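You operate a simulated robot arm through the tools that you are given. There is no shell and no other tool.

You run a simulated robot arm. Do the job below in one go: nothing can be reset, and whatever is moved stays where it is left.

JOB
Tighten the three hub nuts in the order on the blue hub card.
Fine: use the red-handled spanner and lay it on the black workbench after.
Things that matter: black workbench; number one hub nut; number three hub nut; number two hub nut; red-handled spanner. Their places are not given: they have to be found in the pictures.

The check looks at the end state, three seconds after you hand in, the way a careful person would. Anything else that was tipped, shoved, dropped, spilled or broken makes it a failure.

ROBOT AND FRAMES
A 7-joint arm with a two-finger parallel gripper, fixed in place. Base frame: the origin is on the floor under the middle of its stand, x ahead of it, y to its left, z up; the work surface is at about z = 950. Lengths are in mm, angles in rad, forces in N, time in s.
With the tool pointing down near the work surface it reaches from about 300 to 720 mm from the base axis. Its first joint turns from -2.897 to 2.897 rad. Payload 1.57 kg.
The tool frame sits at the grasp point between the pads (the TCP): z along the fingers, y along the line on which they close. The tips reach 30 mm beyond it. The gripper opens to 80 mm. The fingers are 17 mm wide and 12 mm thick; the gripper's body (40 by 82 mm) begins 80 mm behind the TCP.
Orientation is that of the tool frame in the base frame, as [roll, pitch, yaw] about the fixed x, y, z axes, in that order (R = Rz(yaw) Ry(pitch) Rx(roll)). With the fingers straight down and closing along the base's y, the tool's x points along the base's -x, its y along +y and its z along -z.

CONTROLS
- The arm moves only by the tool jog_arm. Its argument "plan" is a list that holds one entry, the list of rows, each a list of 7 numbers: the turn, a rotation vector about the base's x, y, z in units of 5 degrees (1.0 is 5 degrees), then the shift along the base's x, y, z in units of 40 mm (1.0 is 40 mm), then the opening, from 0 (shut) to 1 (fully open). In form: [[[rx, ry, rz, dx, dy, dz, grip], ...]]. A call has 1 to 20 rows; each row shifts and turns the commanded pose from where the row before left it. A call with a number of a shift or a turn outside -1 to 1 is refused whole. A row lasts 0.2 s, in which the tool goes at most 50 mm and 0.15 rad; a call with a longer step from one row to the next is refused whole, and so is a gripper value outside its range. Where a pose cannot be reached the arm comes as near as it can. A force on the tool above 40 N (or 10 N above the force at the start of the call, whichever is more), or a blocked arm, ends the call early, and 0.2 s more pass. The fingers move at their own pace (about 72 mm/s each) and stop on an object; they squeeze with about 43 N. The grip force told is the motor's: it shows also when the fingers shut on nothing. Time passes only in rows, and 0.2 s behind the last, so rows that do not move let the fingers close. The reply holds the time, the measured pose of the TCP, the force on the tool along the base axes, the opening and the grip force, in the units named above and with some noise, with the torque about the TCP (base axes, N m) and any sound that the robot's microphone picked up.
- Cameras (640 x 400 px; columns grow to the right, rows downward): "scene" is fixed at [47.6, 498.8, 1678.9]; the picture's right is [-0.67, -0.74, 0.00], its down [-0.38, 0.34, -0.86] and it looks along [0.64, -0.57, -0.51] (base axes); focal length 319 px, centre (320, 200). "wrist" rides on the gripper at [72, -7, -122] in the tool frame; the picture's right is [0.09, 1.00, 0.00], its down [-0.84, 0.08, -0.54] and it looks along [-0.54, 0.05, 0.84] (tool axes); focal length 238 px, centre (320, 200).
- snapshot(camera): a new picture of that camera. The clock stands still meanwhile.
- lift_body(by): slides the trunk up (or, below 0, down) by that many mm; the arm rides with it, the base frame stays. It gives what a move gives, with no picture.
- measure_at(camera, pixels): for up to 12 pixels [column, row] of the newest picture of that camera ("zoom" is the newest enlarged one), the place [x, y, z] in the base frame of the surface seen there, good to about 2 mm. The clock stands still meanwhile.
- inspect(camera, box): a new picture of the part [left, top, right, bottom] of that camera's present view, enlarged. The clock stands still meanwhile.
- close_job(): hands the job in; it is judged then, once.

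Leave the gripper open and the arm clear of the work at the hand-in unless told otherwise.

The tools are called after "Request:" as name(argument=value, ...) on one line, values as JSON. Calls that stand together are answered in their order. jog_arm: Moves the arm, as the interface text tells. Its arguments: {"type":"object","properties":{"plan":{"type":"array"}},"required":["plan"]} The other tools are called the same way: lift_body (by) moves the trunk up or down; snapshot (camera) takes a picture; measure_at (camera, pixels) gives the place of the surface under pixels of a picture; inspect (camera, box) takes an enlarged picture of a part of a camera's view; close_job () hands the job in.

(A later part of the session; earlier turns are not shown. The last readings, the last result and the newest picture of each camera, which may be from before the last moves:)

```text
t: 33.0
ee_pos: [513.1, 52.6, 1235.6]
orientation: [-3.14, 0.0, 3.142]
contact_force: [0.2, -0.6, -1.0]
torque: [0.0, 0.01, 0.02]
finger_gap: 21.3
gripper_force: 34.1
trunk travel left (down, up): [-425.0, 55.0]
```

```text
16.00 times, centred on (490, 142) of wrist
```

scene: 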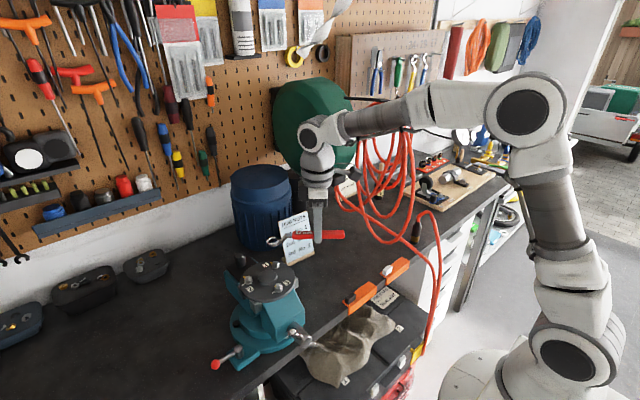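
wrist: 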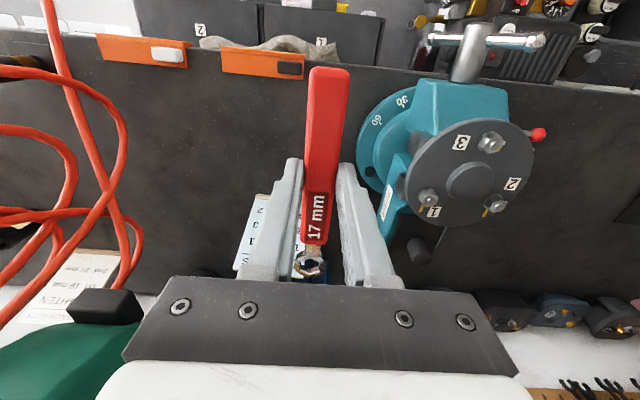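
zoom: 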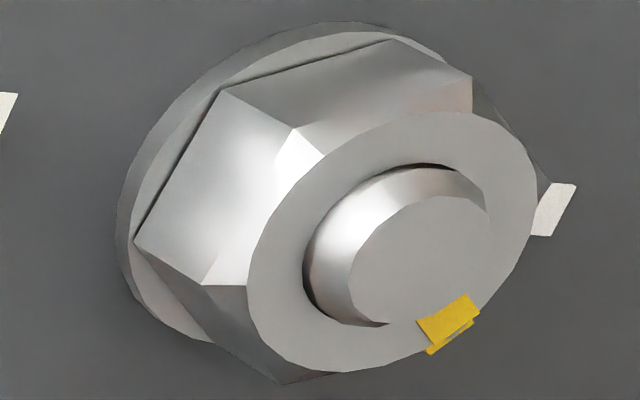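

By ray geometry nut 1's mark is at φ≈−1.7…0°, exactly on its yellow line: nut 1 is done. The same method gives nut 3's mark at 53.4° and nut 2's at 54°. Now I check where the ring sits in the gripper.

Request:
inspect(camera="wrist", box=[292, 254, 332, 279])

Request:
inspect(camera="scene", box=[268, 215, 368, 275])

```text
16.00 times, centred on (312, 266) of wrist
```

zoom: 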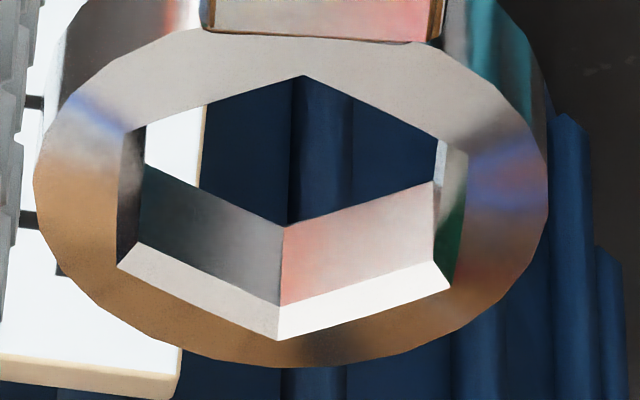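

```text
6.40 times, centred on (318, 245) of scene
```

zoom: 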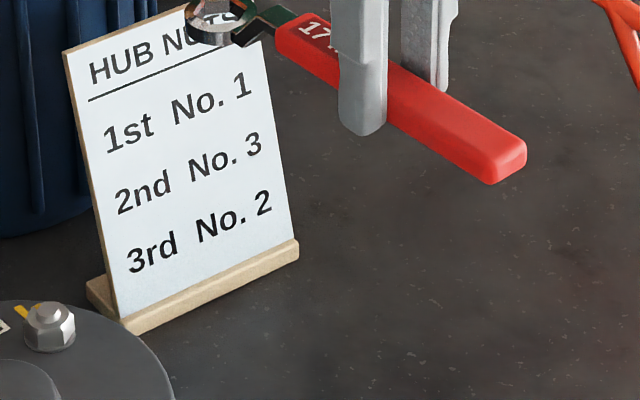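

The ring sits at 104.7 mm along and 1.5 mm sideways in the tool frame. Now I turn to handle angle 292° and go above nut 3 (TCP ≈ (543.4,122.3)).

Request:
jog_arm(plan=[[[0, 0, 1, 0.0379, 0.0871, 0, 0], [0, 0, 1, 0.0379, 0.0871, 0, 0], [0, 0, 1, 0.0379, 0.0871, 0, 0], [0, 0, 1, 0.0379, 0.0871, 0, 0], [0, 0, 1, 0.0379, 0.0871, 0, 0], [0, 0, 1, 0.0379, 0.0871, 0, 0], [0, 0, 1, 0.0379, 0.0871, 0, 0], [0, 0, 1, 0.0379, 0.0871, 0, 0], [0, 0, 1, 0.0379, 0.0871, 0, 0], [0, 0, 1, 0.0379, 0.0871, 0, 0], [0, 0, 1, 0.0379, 0.0871, 0, 0], [0, 0, 1, 0.0379, 0.0871, 0, 0], [0, 0, 1, 0.0379, 0.0871, 0, 0], [0, 0, 1, 0.0379, 0.0871, 0, 0], [0, 0, 1, 0.0379, 0.0871, 0, 0], [0, 0, 1, 0.0379, 0.0871, 0, 0], [0, 0, 1, 0.0379, 0.0871, 0, 0], [0, 0, 1, 0.0379, 0.0871, 0, 0], [0, 0, 1, 0.0379, 0.0871, 0, 0], [0, 0, 1, 0.0379, 0.0871, 0, 0]]])

Request:
jog_arm(plan=[[[0, 0, 0.8, 0, 0, 0, 0], [0, 0, 0.8, 0, 0, 0, 0], [0, 0, 0.8, 0, 0, 0, 0], [0, 0, 0, 0, 0, 0, 0], [0, 0, 0, 0, 0, 0, 0]]])

Request:
snapshot(camera="scene")

Request:
snapshot(camera="wrist")

```text
t: 37.2
ee_pos: [542.0, 123.6, 1233.5]
orientation: [-3.141, 0.0, -1.396]
contact_force: [0.2, 0.4, -0.9]
torque: [-0.04, 0.01, 0.01]
finger_gap: 21.4
gripper_force: 34.2
trunk travel left (down, up): [-425.0, 55.0]
```

```text
t: 38.4
ee_pos: [543.1, 124.3, 1234.6]
orientation: [-3.14, 0.002, -1.186]
contact_force: [0.1, 0.2, -1.8]
torque: [-0.03, -0.01, -0.03]
finger_gap: 21.0
gripper_force: 34.3
trunk travel left (down, up): [-425.0, 55.0]
```

```text
taken
```

scene: 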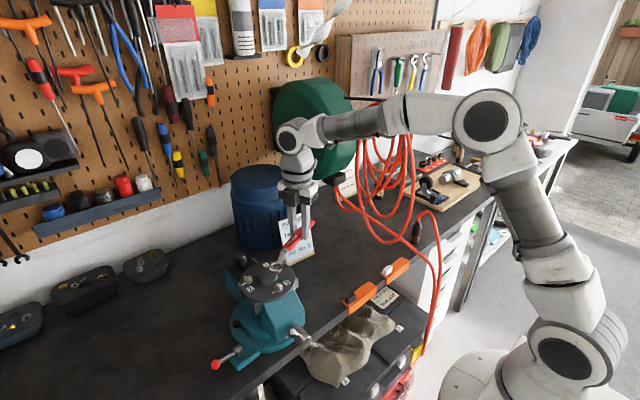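

```text
taken
```

wrist: 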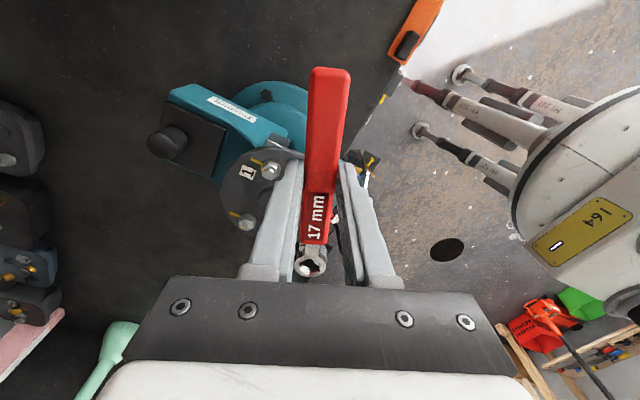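

Yaw is 292°. I lower to about 8 mm above the stud with a small correction (0, −1.6 mm) and look.

Request:
jog_arm(plan=[[[0, 0, 0, 0.005, -0.04, -0.25, 0], [0, 0, 0, 0, 0, -0.4, 0], [0, 0, 0, 0, 0, -0.35, 0], [0, 0, 0, 0, 0, 0, 0], [0, 0, 0, 0, 0, 0, 0]]])

Request:
inspect(camera="scene", box=[268, 270, 300, 290])

Request:
inspect(camera="wrist", box=[292, 254, 332, 279])

```text
t: 39.6
ee_pos: [543.1, 122.8, 1195.2]
orientation: [-3.14, 0.0, -1.189]
contact_force: [-0.4, -0.3, -1.6]
torque: [-0.05, -0.02, 0.01]
finger_gap: 21.3
gripper_force: 34.6
trunk travel left (down, up): [-425.0, 55.0]
```

```text
16.00 times, centred on (284, 280) of scene
```

zoom: 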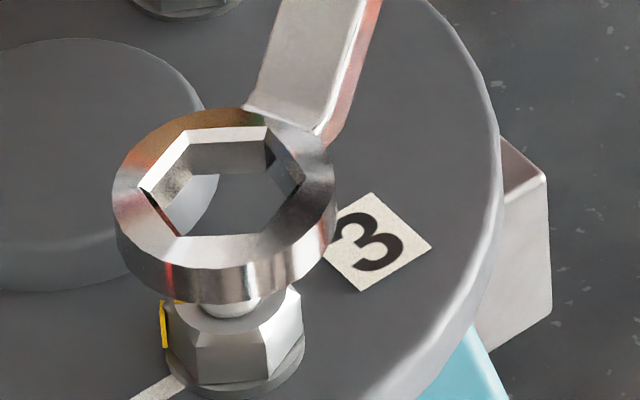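

```text
16.00 times, centred on (312, 266) of wrist
```

zoom: 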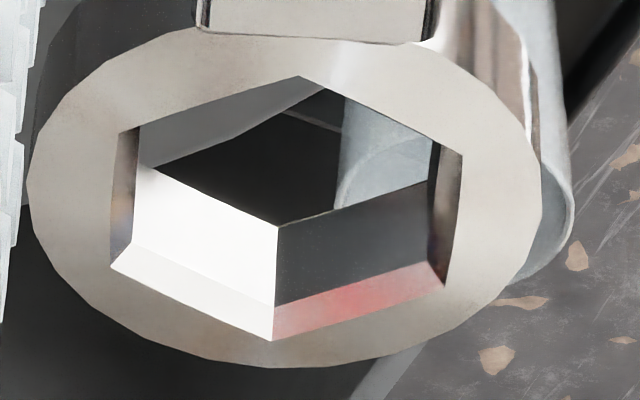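

By TCP geometry the ring is within ~0.6 mm of nut 3. I lower 10 mm so that the stud tip enters the hole, and check through the hole.

Request:
jog_arm(plan=[[[0, 0, 0, 0, 0, -0.1, 0], [0, 0, 0, 0, 0, -0.15, 0], [0, 0, 0, 0, 0, 0, 0], [0, 0, 0, 0, 0, 0, 0]]])

Request:
inspect(camera="scene", box=[268, 270, 300, 290])

Request:
inspect(camera="wrist", box=[292, 254, 332, 279])

```text
t: 40.6
ee_pos: [542.5, 120.9, 1184.9]
orientation: [-3.14, 0.0, -1.188]
contact_force: [0.1, 0.6, -1.0]
torque: [-0.02, -0.01, -0.03]
finger_gap: 21.2
gripper_force: 34.6
trunk travel left (down, up): [-425.0, 55.0]
```

```text
16.00 times, centred on (284, 280) of scene
```

zoom: 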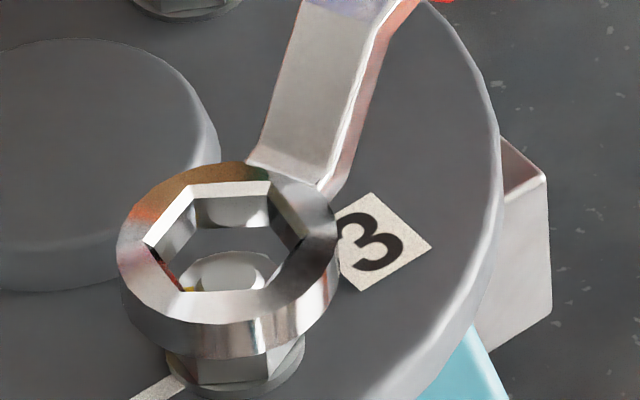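

```text
16.00 times, centred on (312, 266) of wrist
```

zoom: 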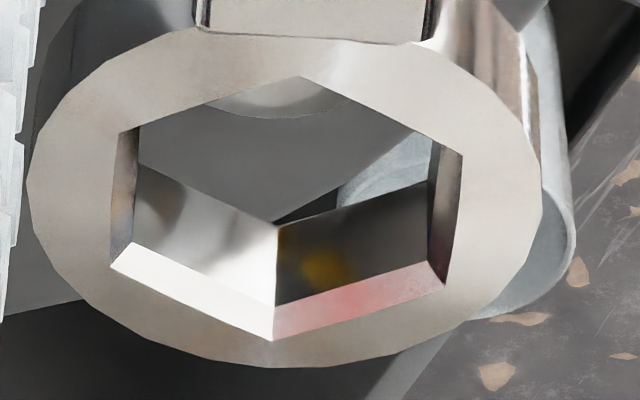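

Through the hole the nut sits about 2 mm toward the handle and 0.7 mm to the left. I shift the ring by (+1.55,−1.75) mm and look again.

Request:
jog_arm(plan=[[[0, 0, 0, 0.0388, -0.0438, 0, 0], [0, 0, 0, 0, 0, 0, 0], [0, 0, 0, 0, 0, 0, 0]]])

Request:
inspect(camera="scene", box=[268, 270, 300, 290])

Request:
inspect(camera="wrist", box=[292, 254, 332, 279])

```text
t: 41.4
ee_pos: [544.9, 120.3, 1185.5]
orientation: [-3.141, 0.001, -1.189]
contact_force: [0.1, 0.1, -1.5]
torque: [0.0, -0.01, 0.01]
finger_gap: 21.3
gripper_force: 34.2
trunk travel left (down, up): [-425.0, 55.0]
```

```text
16.00 times, centred on (284, 280) of scene
```

zoom: 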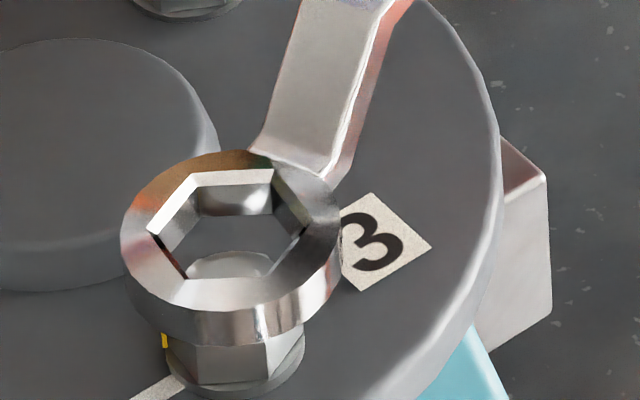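

```text
16.00 times, centred on (312, 266) of wrist
```

zoom: 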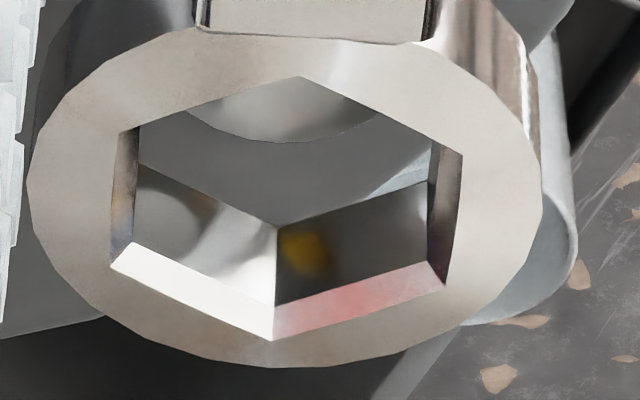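

Nearly aligned now (along-handle within 0.3 mm, sideways −0.4 mm). I apply (+0.35,+0.15) mm and lower 5 mm in 1 mm steps.

Request:
jog_arm(plan=[[[0, 0, 0, 0.0088, 0.0038, 0, 0], [0, 0, 0, 0, 0, -0.025, 0], [0, 0, 0, 0, 0, -0.025, 0], [0, 0, 0, 0, 0, -0.025, 0], [0, 0, 0, 0, 0, -0.025, 0], [0, 0, 0, 0, 0, -0.025, 0], [0, 0, 0, 0, 0, 0, 0]]])

Request:
inspect(camera="scene", box=[268, 270, 300, 290])

Request:
inspect(camera="wrist", box=[292, 254, 332, 279])

```text
t: 43.0
ee_pos: [545.2, 120.1, 1180.2]
orientation: [-3.139, 0.0, -1.187]
contact_force: [-1.1, -0.4, -1.0]
torque: [-0.04, 0.01, 0.0]
finger_gap: 21.2
gripper_force: 34.3
trunk travel left (down, up): [-425.0, 55.0]
```

```text
16.00 times, centred on (284, 280) of scene
```

zoom: 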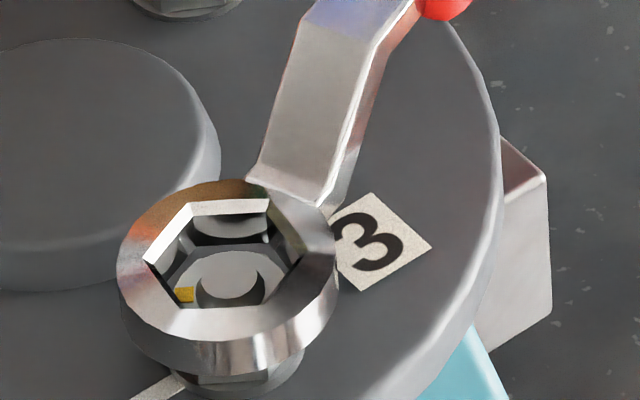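

```text
16.00 times, centred on (312, 266) of wrist
```

zoom: 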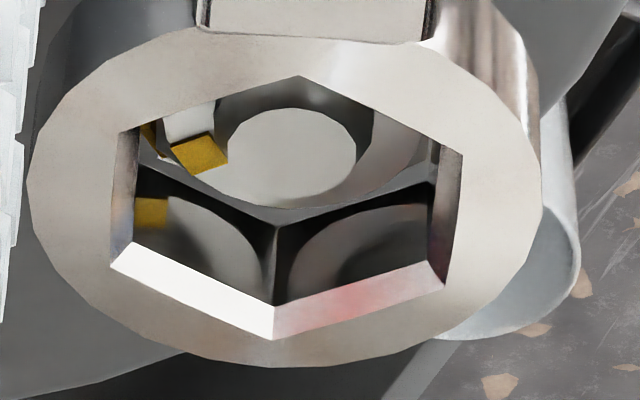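

Sideways is centred (290 vs 290), but the nut still sits ~1 mm toward the handle. I shift (+0.3,−0.85) mm and lower 3 mm more.

Request:
jog_arm(plan=[[[0, 0, 0, 0.0075, -0.0213, 0, 0], [0, 0, 0, 0, 0, -0.025, 0], [0, 0, 0, 0, 0, -0.025, 0], [0, 0, 0, 0, 0, -0.025, 0], [0, 0, 0, 0, 0, 0, 0]]])

Request:
inspect(camera="scene", box=[268, 270, 300, 290])

Request:
inspect(camera="wrist", box=[292, 254, 332, 279])

```text
t: 44.2
ee_pos: [545.1, 119.8, 1177.3]
orientation: [-3.14, -0.001, -1.187]
contact_force: [-0.9, 4.0, -0.7]
torque: [0.07, 0.02, -0.1]
finger_gap: 21.2
gripper_force: 34.3
trunk travel left (down, up): [-425.0, 55.0]
```

```text
16.00 times, centred on (284, 280) of scene
```

zoom: 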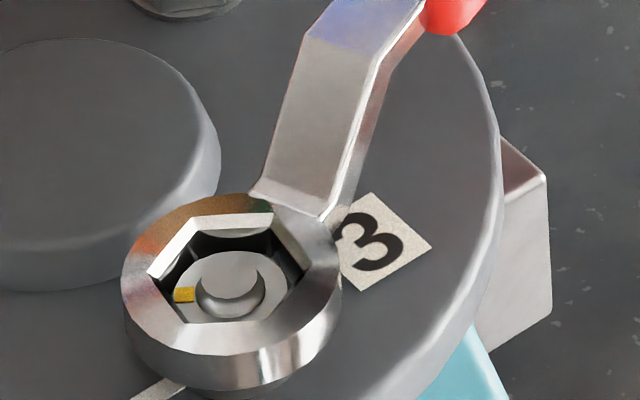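

```text
16.00 times, centred on (312, 266) of wrist
```

zoom: 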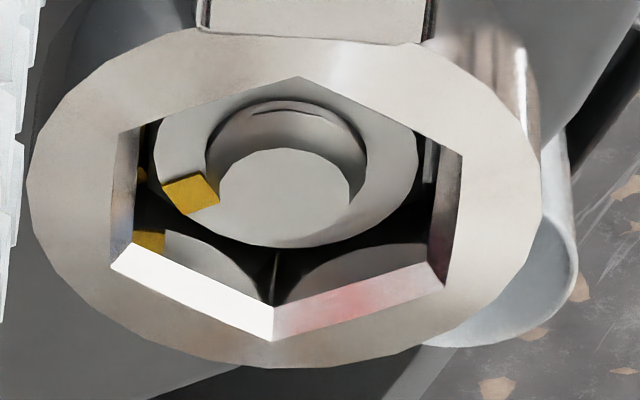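

The ring is engaging nut 3 with only 4 N side force. I seat it 3 mm deeper with a 0.2 mm correction, then turn clockwise 20°.

Request:
jog_arm(plan=[[[0, 0, 0, -0.002, 0.005, -0.025, 0], [0, 0, 0, 0, 0, -0.025, 0], [0, 0, 0, 0, 0, -0.025, 0], [0, 0, -0.5, -0.1068, -0.0422, 0, 0], [0, 0, -0.5, -0.1086, -0.0375, 0, 0], [0, 0, -0.5, -0.1101, -0.0327, 0, 0], [0, 0, -0.5, -0.1114, -0.0279, 0, 0], [0, 0, -0.5, -0.1125, -0.023, 0, 0], [0, 0, -0.5, -0.1134, -0.0181, 0, 0], [0, 0, -0.5, -0.1141, -0.0131, 0, 0], [0, 0, -0.5, -0.1146, -0.0081, 0, 0], [0, 0, 0, 0, 0, 0, 0]]])

Request:
inspect(camera="scene", box=[268, 270, 300, 290])

Request:
inspect(camera="wrist", box=[292, 254, 332, 279])

```text
t: 46.8
ee_pos: [508.3, 113.8, 1174.5]
orientation: [-3.141, 0.001, -1.538]
contact_force: [-0.2, 5.7, -1.5]
torque: [0.22, 0.02, 0.01]
finger_gap: 21.0
gripper_force: 34.4
trunk travel left (down, up): [-425.0, 55.0]
```

```text
16.00 times, centred on (284, 280) of scene
```

zoom: 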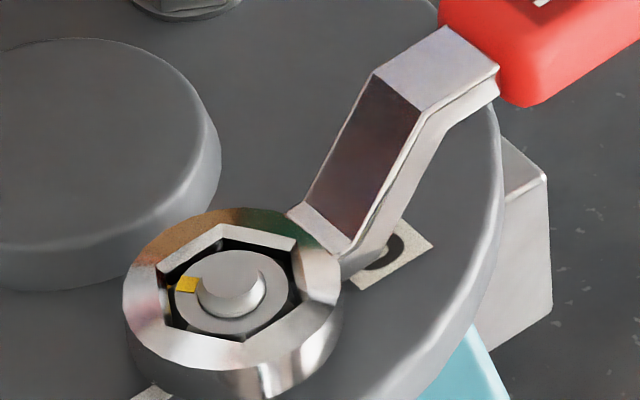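

```text
16.00 times, centred on (312, 266) of wrist
```

zoom: 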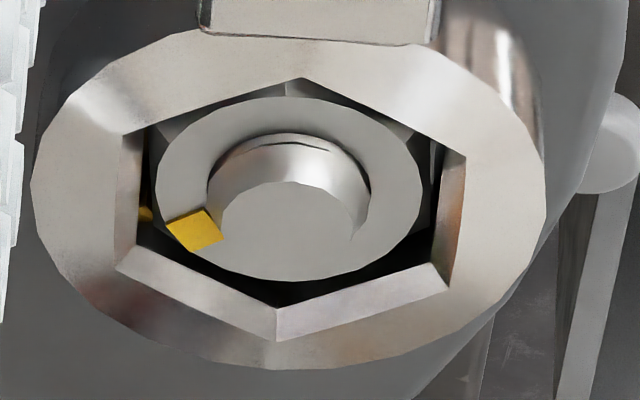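

The nut is following with low reaction. Another 20° clockwise with a 0.3 mm radial correction.

Request:
jog_arm(plan=[[[0, 0, -0.5, -0.1148, 0.0044, 0, 0], [0, 0, -0.5, -0.1148, 0.0094, 0, 0], [0, 0, -0.5, -0.1146, 0.0069, 0, 0], [0, 0, -0.5, -0.1142, 0.0119, 0, 0], [0, 0, -0.5, -0.1136, 0.0169, 0, 0], [0, 0, -0.5, -0.1128, 0.0218, 0, 0], [0, 0, -0.5, -0.1117, 0.0267, 0, 0], [0, 0, -0.5, -0.1104, 0.0316, 0, 0], [0, 0, 0, 0, 0, 0, 0]]])

Request:
inspect(camera="scene", box=[268, 270, 300, 290])

Request:
inspect(camera="wrist", box=[292, 254, 332, 279])

```text
t: 48.8
ee_pos: [472.1, 117.5, 1173.0]
orientation: [-3.139, 0.001, -1.888]
contact_force: [2.9, 3.7, 0.9]
torque: [0.45, -0.15, 0.12]
finger_gap: 21.3
gripper_force: 34.0
trunk travel left (down, up): [-425.0, 55.0]
```

```text
16.00 times, centred on (284, 280) of scene
```

zoom: 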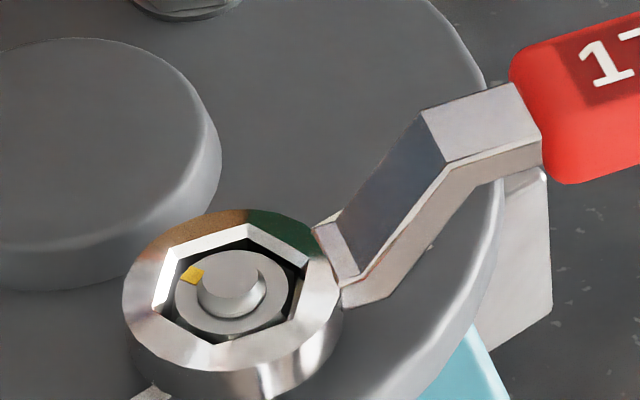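

```text
16.00 times, centred on (312, 266) of wrist
```

zoom: 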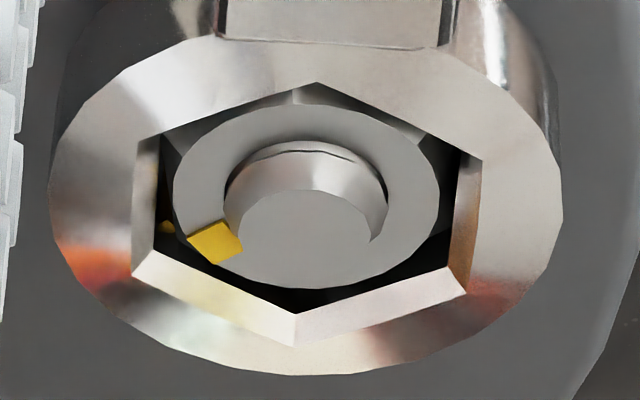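

Mark on nut 3 is now at φ≈19° by the wrist view, torque ≈0.3 N·m. I go 15° more.

Request:
jog_arm(plan=[[[0, 0, -0.5, -0.1089, 0.0363, 0, 0], [0, 0, -0.5, -0.1073, 0.0411, 0, 0], [0, 0, -0.5, -0.1054, 0.0457, 0, 0], [0, 0, -0.5, -0.1033, 0.0503, 0, 0], [0, 0, -0.5, -0.101, 0.0547, 0, 0], [0, 0, -0.5, -0.0985, 0.0591, 0, 0], [0, 0, 0, 0, 0, 0, 0]]])

Request:
inspect(camera="scene", box=[268, 270, 300, 290])

Request:
inspect(camera="wrist", box=[292, 254, 332, 279])

```text
t: 50.4
ee_pos: [449.0, 128.7, 1174.5]
orientation: [-3.139, 0.001, -2.149]
contact_force: [0.6, -2.8, -2.8]
torque: [-0.11, 0.05, 0.35]
finger_gap: 21.3
gripper_force: 34.4
trunk travel left (down, up): [-425.0, 55.0]
```

```text
16.00 times, centred on (284, 280) of scene
```

zoom: 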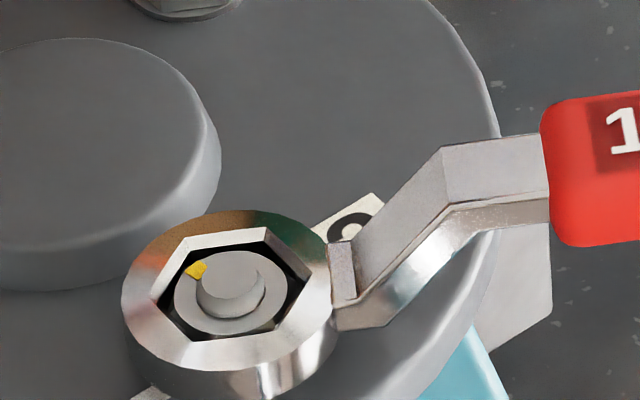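

```text
16.00 times, centred on (312, 266) of wrist
```

zoom: 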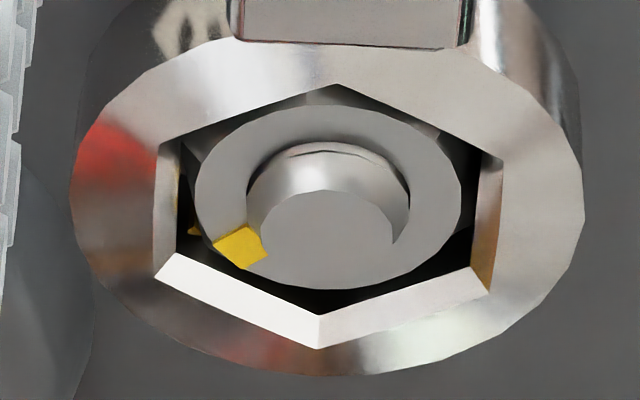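

Mark now at φ≈6.6°, torque ≈0.55 N·m – the same course as nut 1. I go on 5°.

Request:
jog_arm(plan=[[[0, 0, -0.5, -0.0958, 0.0633, 0, 0], [0, 0, -0.5, -0.093, 0.0674, 0, 0], [0, 0, 0, 0, 0, 0, 0], [0, 0, 0, 0, 0, 0, 0]]])

Request:
inspect(camera="scene", box=[268, 270, 300, 290])

Request:
inspect(camera="wrist", box=[292, 254, 332, 279])

```text
t: 51.4
ee_pos: [440.8, 135.6, 1173.9]
orientation: [-3.141, 0.0, -2.236]
contact_force: [1.2, -5.7, -3.6]
torque: [-0.24, 0.09, 0.35]
finger_gap: 21.4
gripper_force: 34.7
trunk travel left (down, up): [-425.0, 55.0]
```

```text
16.00 times, centred on (284, 280) of scene
```

zoom: 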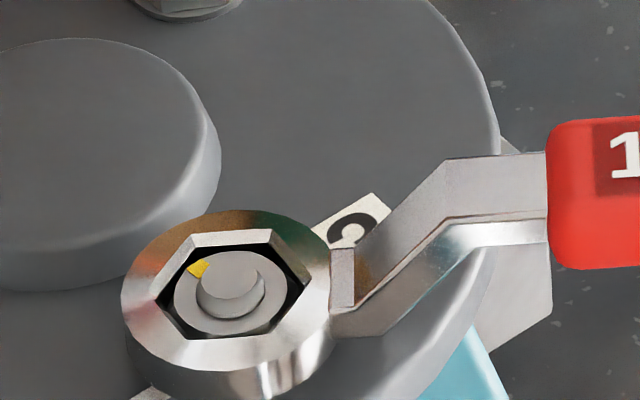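

```text
16.00 times, centred on (312, 266) of wrist
```

zoom: 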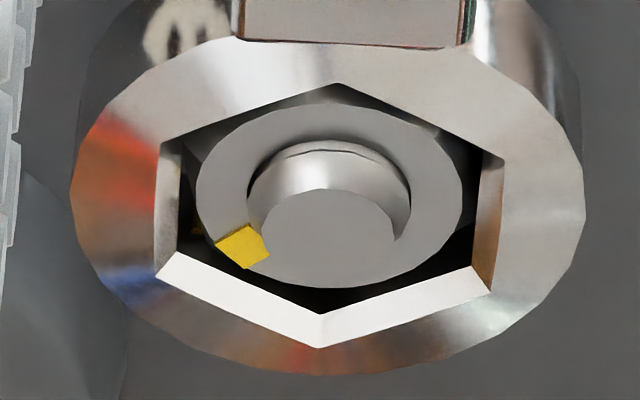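

Mark at φ≈1.5°, torque ≈0.8 N·m. One more 2.5° step, then hold.

Request:
jog_arm(plan=[[[0, 0, -0.5, -0.0899, 0.0714, 0, 0], [0, 0, 0, 0, 0, 0, 0], [0, 0, 0, 0, 0, 0, 0]]])

Request:
inspect(camera="scene", box=[268, 270, 300, 290])

Request:
inspect(camera="wrist", box=[292, 254, 332, 279])

```text
t: 52.2
ee_pos: [438.4, 137.1, 1174.8]
orientation: [-3.14, 0.0, -2.281]
contact_force: [-0.8, -6.6, -3.9]
torque: [-0.41, 0.08, 0.49]
finger_gap: 21.6
gripper_force: 34.5
trunk travel left (down, up): [-425.0, 55.0]
```

```text
16.00 times, centred on (284, 280) of scene
```

zoom: 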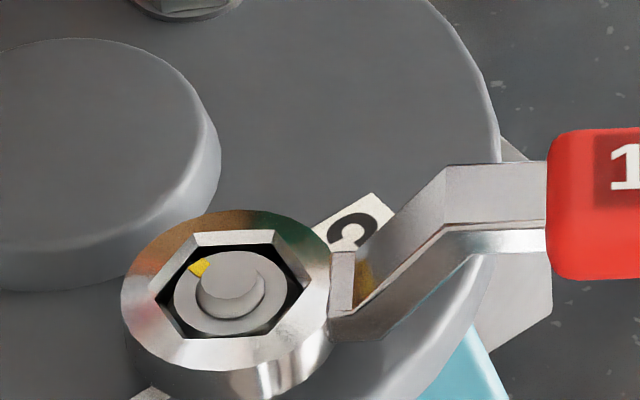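

```text
16.00 times, centred on (312, 266) of wrist
```

zoom: 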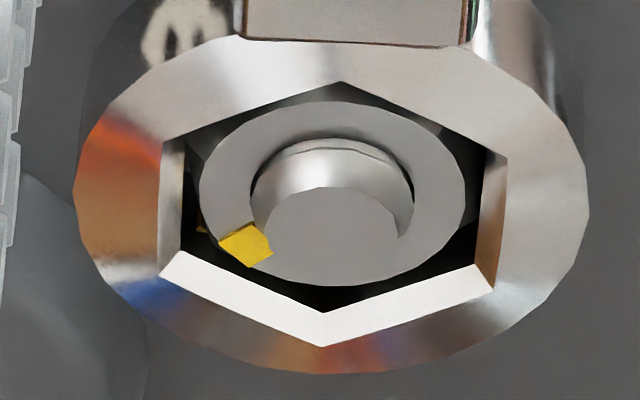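

Mark ≈0°, torque ≈0.85 N·m; nut 1 ended at ≈1.3 N·m. One more 2.5° step.

Request:
jog_arm(plan=[[[0, 0, -0.5, -0.0867, 0.0753, 0, 0], [0, 0, 0, 0, 0, 0, 0], [0, 0, 0, 0, 0, 0, 0]]])

Request:
inspect(camera="scene", box=[268, 270, 300, 290])

Request:
inspect(camera="wrist", box=[292, 254, 332, 279])

```text
t: 53.0
ee_pos: [433.5, 141.0, 1173.9]
orientation: [-3.14, 0.0, -2.323]
contact_force: [0.3, -7.2, -5.4]
torque: [-0.38, 0.22, 0.34]
finger_gap: 21.4
gripper_force: 34.4
trunk travel left (down, up): [-425.0, 55.0]
```

```text
16.00 times, centred on (284, 280) of scene
```

zoom: 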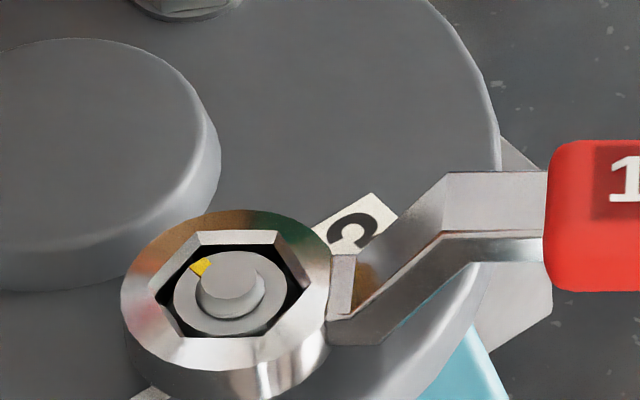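

```text
16.00 times, centred on (312, 266) of wrist
```

zoom: 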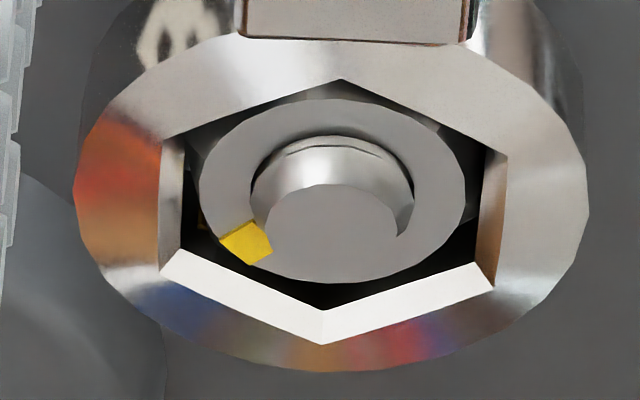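

The mark is now at about −2°, torque ≈0.86 N·m and no sharp rise yet. I lift nothing yet; I take one more small 2.5° step and hold longer to read the torque well.

Request:
jog_arm(plan=[[[0, 0, 0, 0, 0, 0, 0], [0, 0, 0, 0, 0, 0, 0], [0, 0, 0, 0, 0, 0, 0]]])

Request:
jog_arm(plan=[[[0, 0, 0, 0, 0, 0, 0], [0, 0, 0, 0, 0, 0, 0]]])

Request:
inspect(camera="scene", box=[255, 265, 315, 300])

```text
t: 53.8
ee_pos: [433.9, 140.4, 1174.1]
orientation: [-3.14, -0.001, -2.321]
contact_force: [-2.6, -5.2, -4.7]
torque: [-0.26, 0.26, 0.39]
finger_gap: 21.5
gripper_force: 34.5
trunk travel left (down, up): [-425.0, 55.0]
```

```text
t: 54.4
ee_pos: [433.1, 139.3, 1174.0]
orientation: [-3.14, 0.0, -2.323]
contact_force: [-2.6, -4.8, -4.3]
torque: [-0.27, 0.28, 0.46]
finger_gap: 21.7
gripper_force: 34.3
trunk travel left (down, up): [-425.0, 55.0]
```

```text
10.67 times, centred on (285, 282) of scene
```

zoom: 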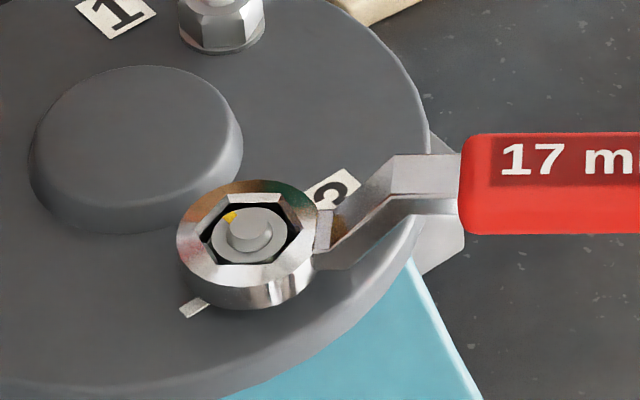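

Holding torque is ~0.56 N·m. I take one further 2.5° step to see whether the torque climbs as it did on nut 1.

Request:
jog_arm(plan=[[[0, 0, -0.5, -0.0834, 0.079, 0, 0], [0, 0, 0, 0, 0, 0, 0]]])

Request:
inspect(camera="wrist", box=[292, 254, 332, 279])

Request:
inspect(camera="scene", box=[268, 270, 300, 290])

```text
t: 55.0
ee_pos: [430.6, 142.4, 1174.1]
orientation: [-3.14, 0.002, -2.366]
contact_force: [1.8, -3.8, -4.1]
torque: [-0.12, -0.01, 0.43]
finger_gap: 21.5
gripper_force: 34.0
trunk travel left (down, up): [-425.0, 55.0]
```

```text
16.00 times, centred on (312, 266) of wrist
```

zoom: 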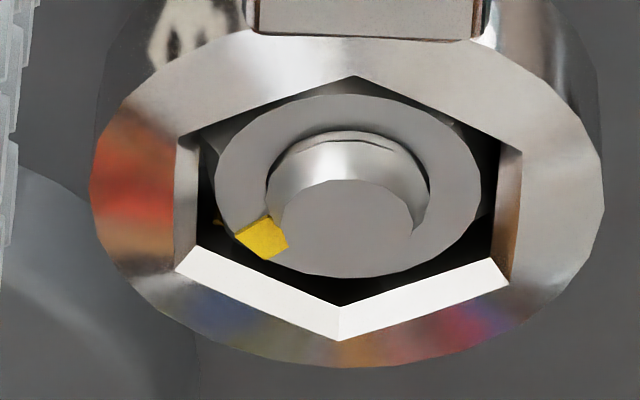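

```text
16.00 times, centred on (284, 280) of scene
```

zoom: 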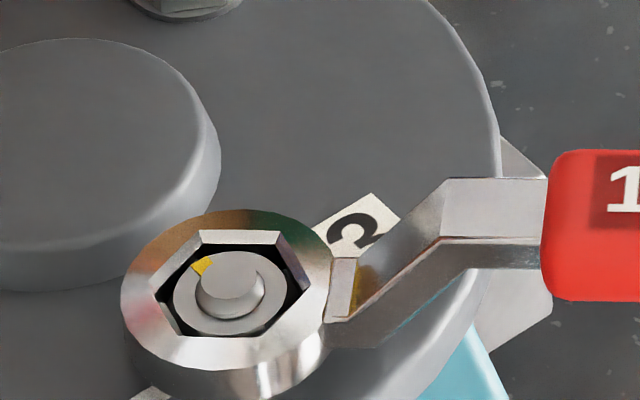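

The torque stays near 0.85 N·m with the mark at about −3°. I back off 10° within the play, lift off, and measure nut 3 exactly.

Request:
jog_arm(plan=[[[0, 0, 0.5, 0.0834, -0.079, 0, 0], [0, 0, 0.5, 0.0867, -0.0753, 0, 0], [0, 0, 0.5, 0.0899, -0.0714, 0, 0], [0, 0, 0.5, 0.093, -0.0674, 0, 0], [0, 0, 0, 0, 0, 0, 0], [0, 0, 0, 0, 0, 0.1, 0], [0, 0, 0, 0, 0, 0.2, 0], [0, 0, 0, 0, 0, 0.4, 0], [0, 0, 0, 0, 0, 0.4, 0], [0, 0, 0, 0, 0, 0.4, 0], [0, 0, 0, 0, 0, 0, 0]]])

Request:
inspect(camera="scene", box=[268, 270, 300, 290])

Request:
inspect(camera="scene", box=[262, 250, 294, 270])

```text
t: 57.4
ee_pos: [443.3, 131.4, 1234.5]
orientation: [-3.139, 0.001, -2.191]
contact_force: [0.4, -0.2, -1.7]
torque: [0.01, -0.01, -0.01]
finger_gap: 21.2
gripper_force: 33.8
trunk travel left (down, up): [-425.0, 55.0]
```

```text
16.00 times, centred on (284, 280) of scene
```

zoom: 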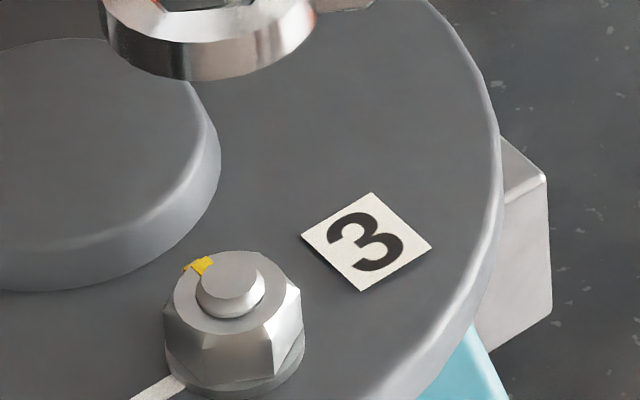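

```text
16.00 times, centred on (278, 260) of scene
```

zoom: 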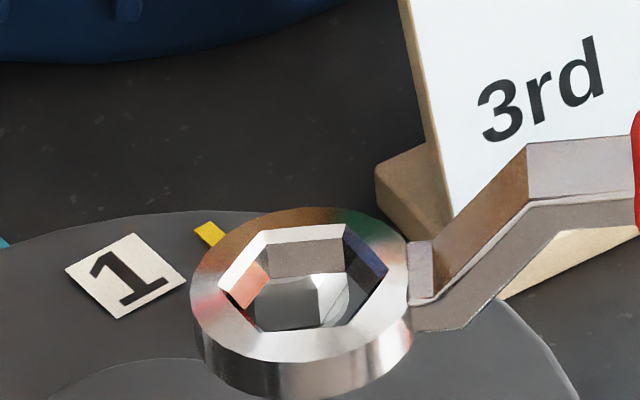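

Nut 3's corners in the scene view give ≈0.3° (nut 1 gave ≈1.2° by the same method) – both practically at the line direction. I move to the earlier side view to compare all three nuts with the wrist camera.

Request:
jog_arm(plan=[[[0, 0, -0.99, 0.159, -0.177, 0, 0], [0, 0, -0.99, 0.159, -0.177, 0, 0], [0, 0, -0.99, 0.159, -0.177, 0, 0], [0, 0, -0.99, 0.159, -0.177, 0, 0], [0, 0, -0.99, 0.159, -0.177, 0, 0], [0, 0, -0.99, 0.159, -0.177, 0, 0], [0, 0, -0.99, 0.159, -0.177, 0, 0], [0, 0, -0.99, 0.159, -0.177, 0, 0], [0, 0, -0.99, 0.159, -0.177, 0, 0], [0, 0, -0.99, 0.159, -0.177, 0, 0], [0, 0, -0.99, 0.159, -0.177, 0, 0], [0, 0, 0, 0, 0, 0, 0]]])

Request:
inspect(camera="wrist", box=[410, 187, 450, 212])

Request:
inspect(camera="wrist", box=[475, 192, 515, 217])

Request:
inspect(camera="wrist", box=[470, 130, 510, 155])

Request:
inspect(camera="wrist", box=[400, 115, 540, 225])

```text
t: 60.0
ee_pos: [515.8, 53.5, 1233.0]
orientation: [-3.14, 0.001, 3.14]
contact_force: [-0.2, -0.1, -1.8]
torque: [0.02, 0.04, -0.02]
finger_gap: 21.1
gripper_force: 34.4
trunk travel left (down, up): [-425.0, 55.0]
```

```text
16.00 times, centred on (430, 200) of wrist
```

zoom: 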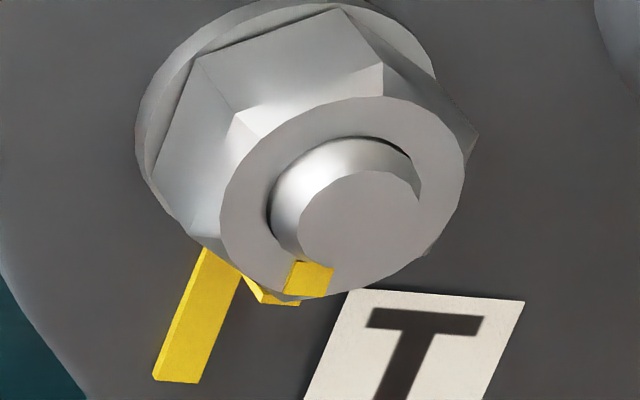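

```text
16.00 times, centred on (495, 204) of wrist
```

zoom: 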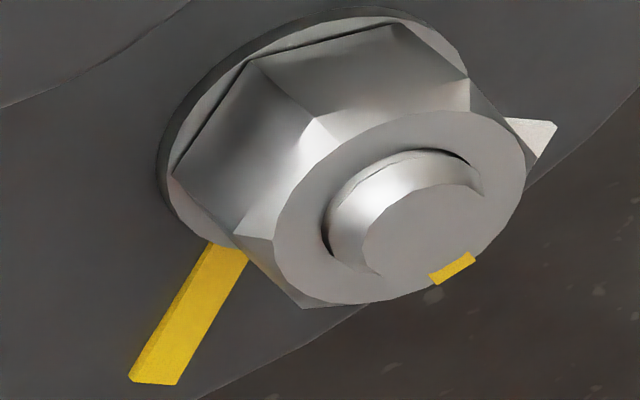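

```text
16.00 times, centred on (490, 142) of wrist
```

zoom: 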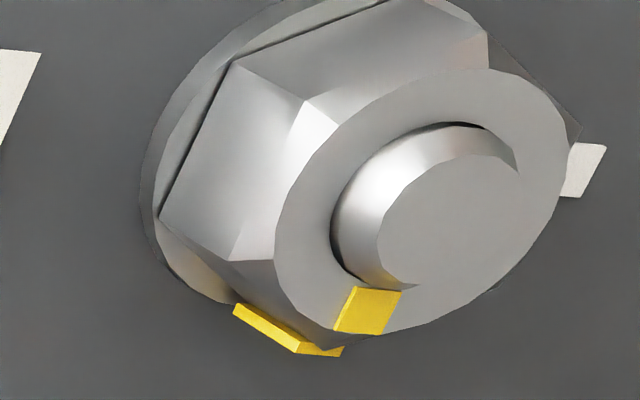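

```text
3.64 times, centred on (470, 170) of wrist
```

zoom: 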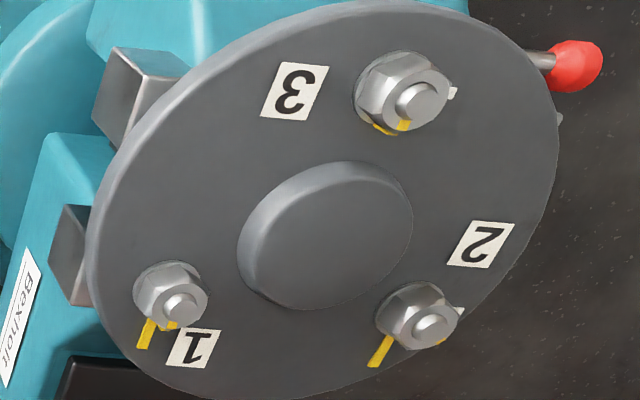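

Precise reading: nut 1 mark at 0.0°, nut 3 mark at 0.8° – both on the line direction. Now nut 2, third on the card: I go to handle angle 174° above it (TCP ≈ (464.7,267.4)).

Request:
jog_arm(plan=[[[0, 0, -0.2, -0.213, 0.89, 0, 0], [0, 0, -0.2, -0.213, 0.89, 0, 0], [0, 0, -0.2, -0.213, 0.89, 0, 0], [0, 0, -0.2, -0.213, 0.89, 0, 0], [0, 0, -0.2, -0.213, 0.89, 0, 0], [0, 0, -0.2, -0.213, 0.89, 0, 0], [0, 0, 0, 0, 0, 0, 0], [0, 0, 0, 0, 0, -0.4, 0], [0, 0, 0, 0, 0, -0.4, 0], [0, 0, 0, 0, 0, -0.15, 0], [0, 0, 0, 0, 0, 0, 0], [0, 0, 0, 0, 0, 0, 0]]])

Request:
inspect(camera="scene", box=[236, 262, 268, 282])

Request:
inspect(camera="wrist", box=[292, 254, 332, 279])

```text
t: 62.6
ee_pos: [462.9, 266.7, 1195.3]
orientation: [-3.139, 0.001, 3.037]
contact_force: [0.4, 0.3, -1.7]
torque: [-0.02, 0.0, 0.02]
finger_gap: 21.2
gripper_force: 34.5
trunk travel left (down, up): [-425.0, 55.0]
```

```text
16.00 times, centred on (252, 272) of scene
```

zoom: 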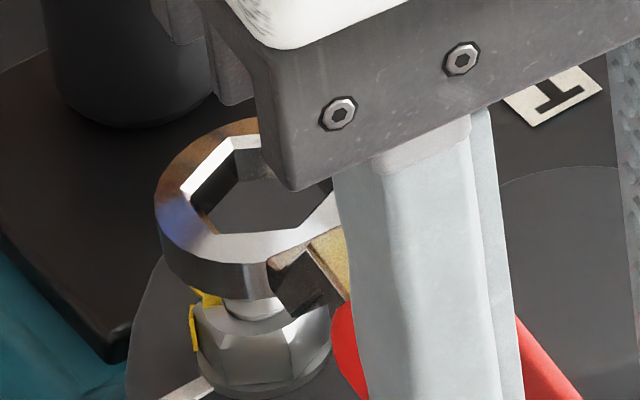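

```text
16.00 times, centred on (312, 266) of wrist
```

zoom: 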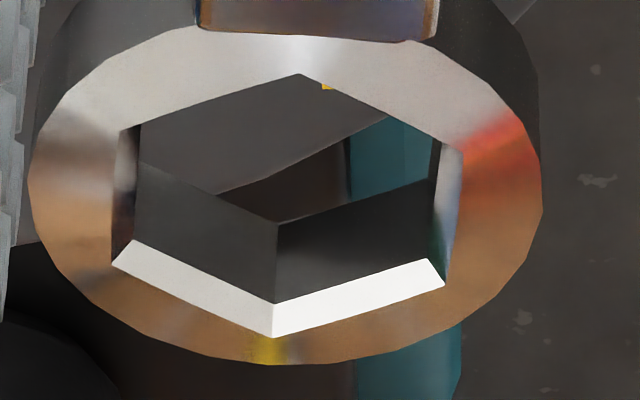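

The ring is above nut 2. I lower 10 mm and check through the hole.

Request:
jog_arm(plan=[[[0, 0, 0, 0, 0, -0.1, 0], [0, 0, 0, 0, 0, -0.15, 0], [0, 0, 0, 0, 0, 0, 0], [0, 0, 0, 0, 0, 0, 0]]])

Request:
inspect(camera="scene", box=[236, 262, 268, 282])

Request:
inspect(camera="wrist", box=[292, 254, 332, 279])

```text
t: 63.6
ee_pos: [463.9, 267.9, 1186.0]
orientation: [-3.138, 0.0, 3.036]
contact_force: [1.0, 0.3, -1.2]
torque: [-0.02, 0.0, 0.0]
finger_gap: 21.3
gripper_force: 34.6
trunk travel left (down, up): [-425.0, 55.0]
```

```text
16.00 times, centred on (252, 272) of scene
```

zoom: 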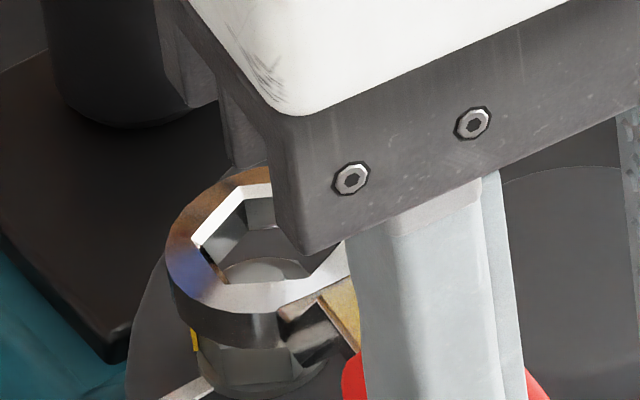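

```text
16.00 times, centred on (312, 266) of wrist
```

zoom: 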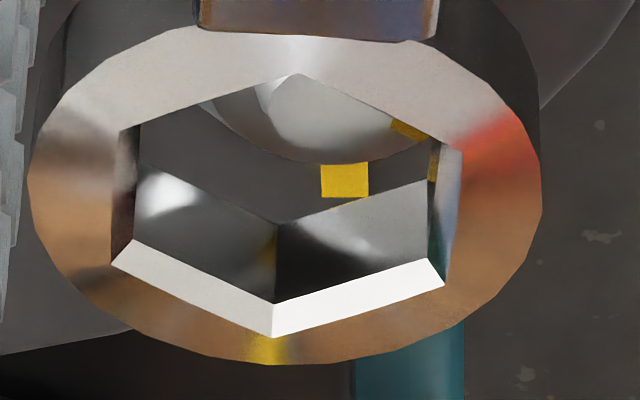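

Here the nut sits about 2 mm toward +y_t and 2 mm away from the handle relative to the ring. I shift (+2.1,+1.9) mm and look.

Request:
jog_arm(plan=[[[0, 0, 0, 0.0525, 0.0475, 0, 0], [0, 0, 0, 0, 0, 0, 0], [0, 0, 0, 0, 0, 0, 0]]])

Request:
inspect(camera="scene", box=[236, 262, 268, 282])

Request:
inspect(camera="wrist", box=[292, 254, 332, 279])

```text
t: 64.4
ee_pos: [466.9, 269.3, 1185.2]
orientation: [-3.139, 0.001, 3.037]
contact_force: [-0.1, 0.1, -1.8]
torque: [0.02, 0.01, -0.02]
finger_gap: 21.1
gripper_force: 34.6
trunk travel left (down, up): [-425.0, 55.0]
```

```text
16.00 times, centred on (252, 272) of scene
```

zoom: 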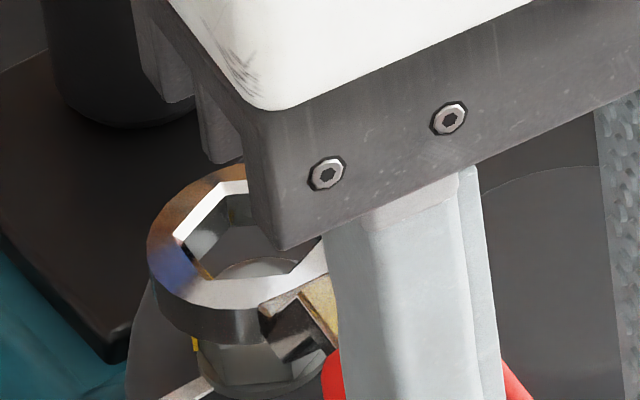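

```text
16.00 times, centred on (312, 266) of wrist
```

zoom: 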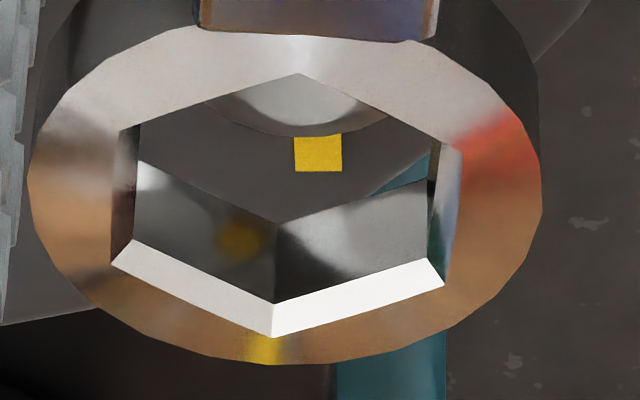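

Close now: I correct (−0.45,+0.45) mm and lower 5 mm.

Request:
jog_arm(plan=[[[0, 0, 0, -0.0115, 0.0113, 0, 0], [0, 0, 0, 0, 0, -0.025, 0], [0, 0, 0, 0, 0, -0.025, 0], [0, 0, 0, 0, 0, -0.025, 0], [0, 0, 0, 0, 0, -0.025, 0], [0, 0, 0, 0, 0, -0.025, 0], [0, 0, 0, 0, 0, 0, 0]]])

Request:
inspect(camera="scene", box=[236, 262, 268, 282])

Request:
inspect(camera="wrist", box=[292, 254, 332, 279])

```text
t: 66.0
ee_pos: [466.7, 268.7, 1180.3]
orientation: [-3.139, -0.001, 3.037]
contact_force: [0.0, -0.9, -1.0]
torque: [0.0, 0.05, 0.01]
finger_gap: 21.2
gripper_force: 34.7
trunk travel left (down, up): [-425.0, 55.0]
```

```text
16.00 times, centred on (252, 272) of scene
```

zoom: 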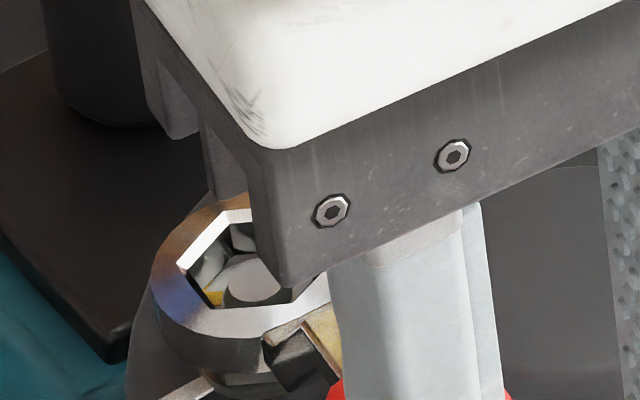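

```text
16.00 times, centred on (312, 266) of wrist
```

zoom: 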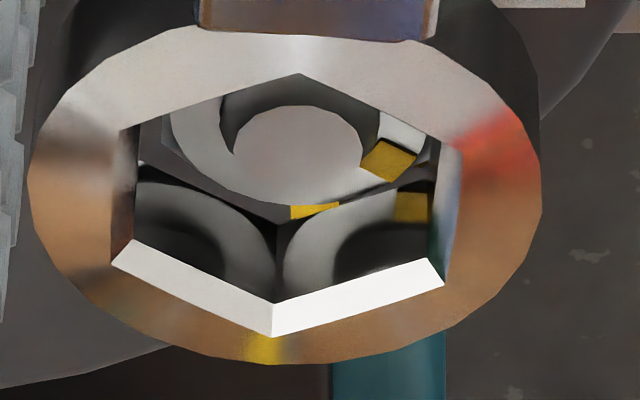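

No contact yet; the stud is at 297 vs 290 expected and ~1 mm toward the handle. I correct (−0.75,+0.45) mm and lower 3 mm.

Request:
jog_arm(plan=[[[0, 0, 0, -0.0188, 0.0113, 0, 0], [0, 0, 0, 0, 0, -0.025, 0], [0, 0, 0, 0, 0, -0.025, 0], [0, 0, 0, 0, 0, -0.025, 0], [0, 0, 0, 0, 0, 0, 0]]])

Request:
inspect(camera="wrist", box=[292, 254, 332, 279])

```text
t: 67.2
ee_pos: [465.1, 269.2, 1179.2]
orientation: [-3.14, 0.002, 3.037]
contact_force: [2.5, 0.5, 3.5]
torque: [-0.03, -0.62, 0.13]
finger_gap: 21.6
gripper_force: 34.3
trunk travel left (down, up): [-425.0, 55.0]
```

```text
16.00 times, centred on (312, 266) of wrist
```

zoom: 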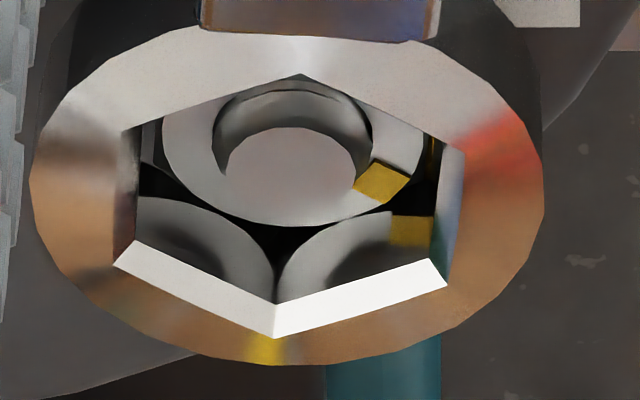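

The ring touches the nut's top (5 N) on the far side, so it is slightly too close to the handle. I shift back (+0.4,+0.15) mm and see whether it drops in.

Request:
jog_arm(plan=[[[0, 0, 0, 0.01, 0.004, 0, 0], [0, 0, 0, 0, 0, 0, 0], [0, 0, 0, 0, 0, 0, 0]]])

Request:
inspect(camera="wrist", box=[292, 254, 332, 279])

```text
t: 68.0
ee_pos: [465.3, 270.2, 1179.6]
orientation: [-3.14, 0.001, 3.037]
contact_force: [4.4, -0.1, 5.1]
torque: [-0.06, -0.89, 0.08]
finger_gap: 21.0
gripper_force: 34.8
trunk travel left (down, up): [-425.0, 55.0]
```

```text
16.00 times, centred on (312, 266) of wrist
```

zoom: 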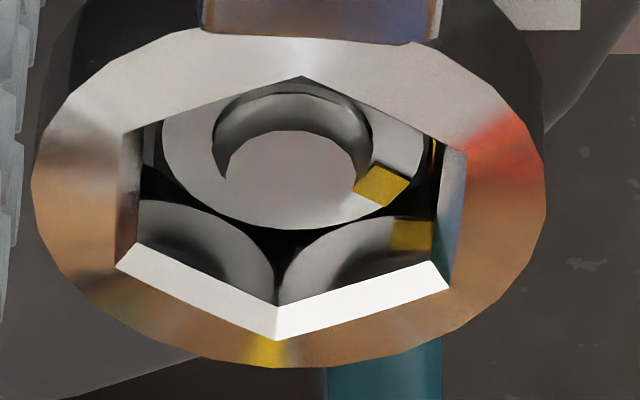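

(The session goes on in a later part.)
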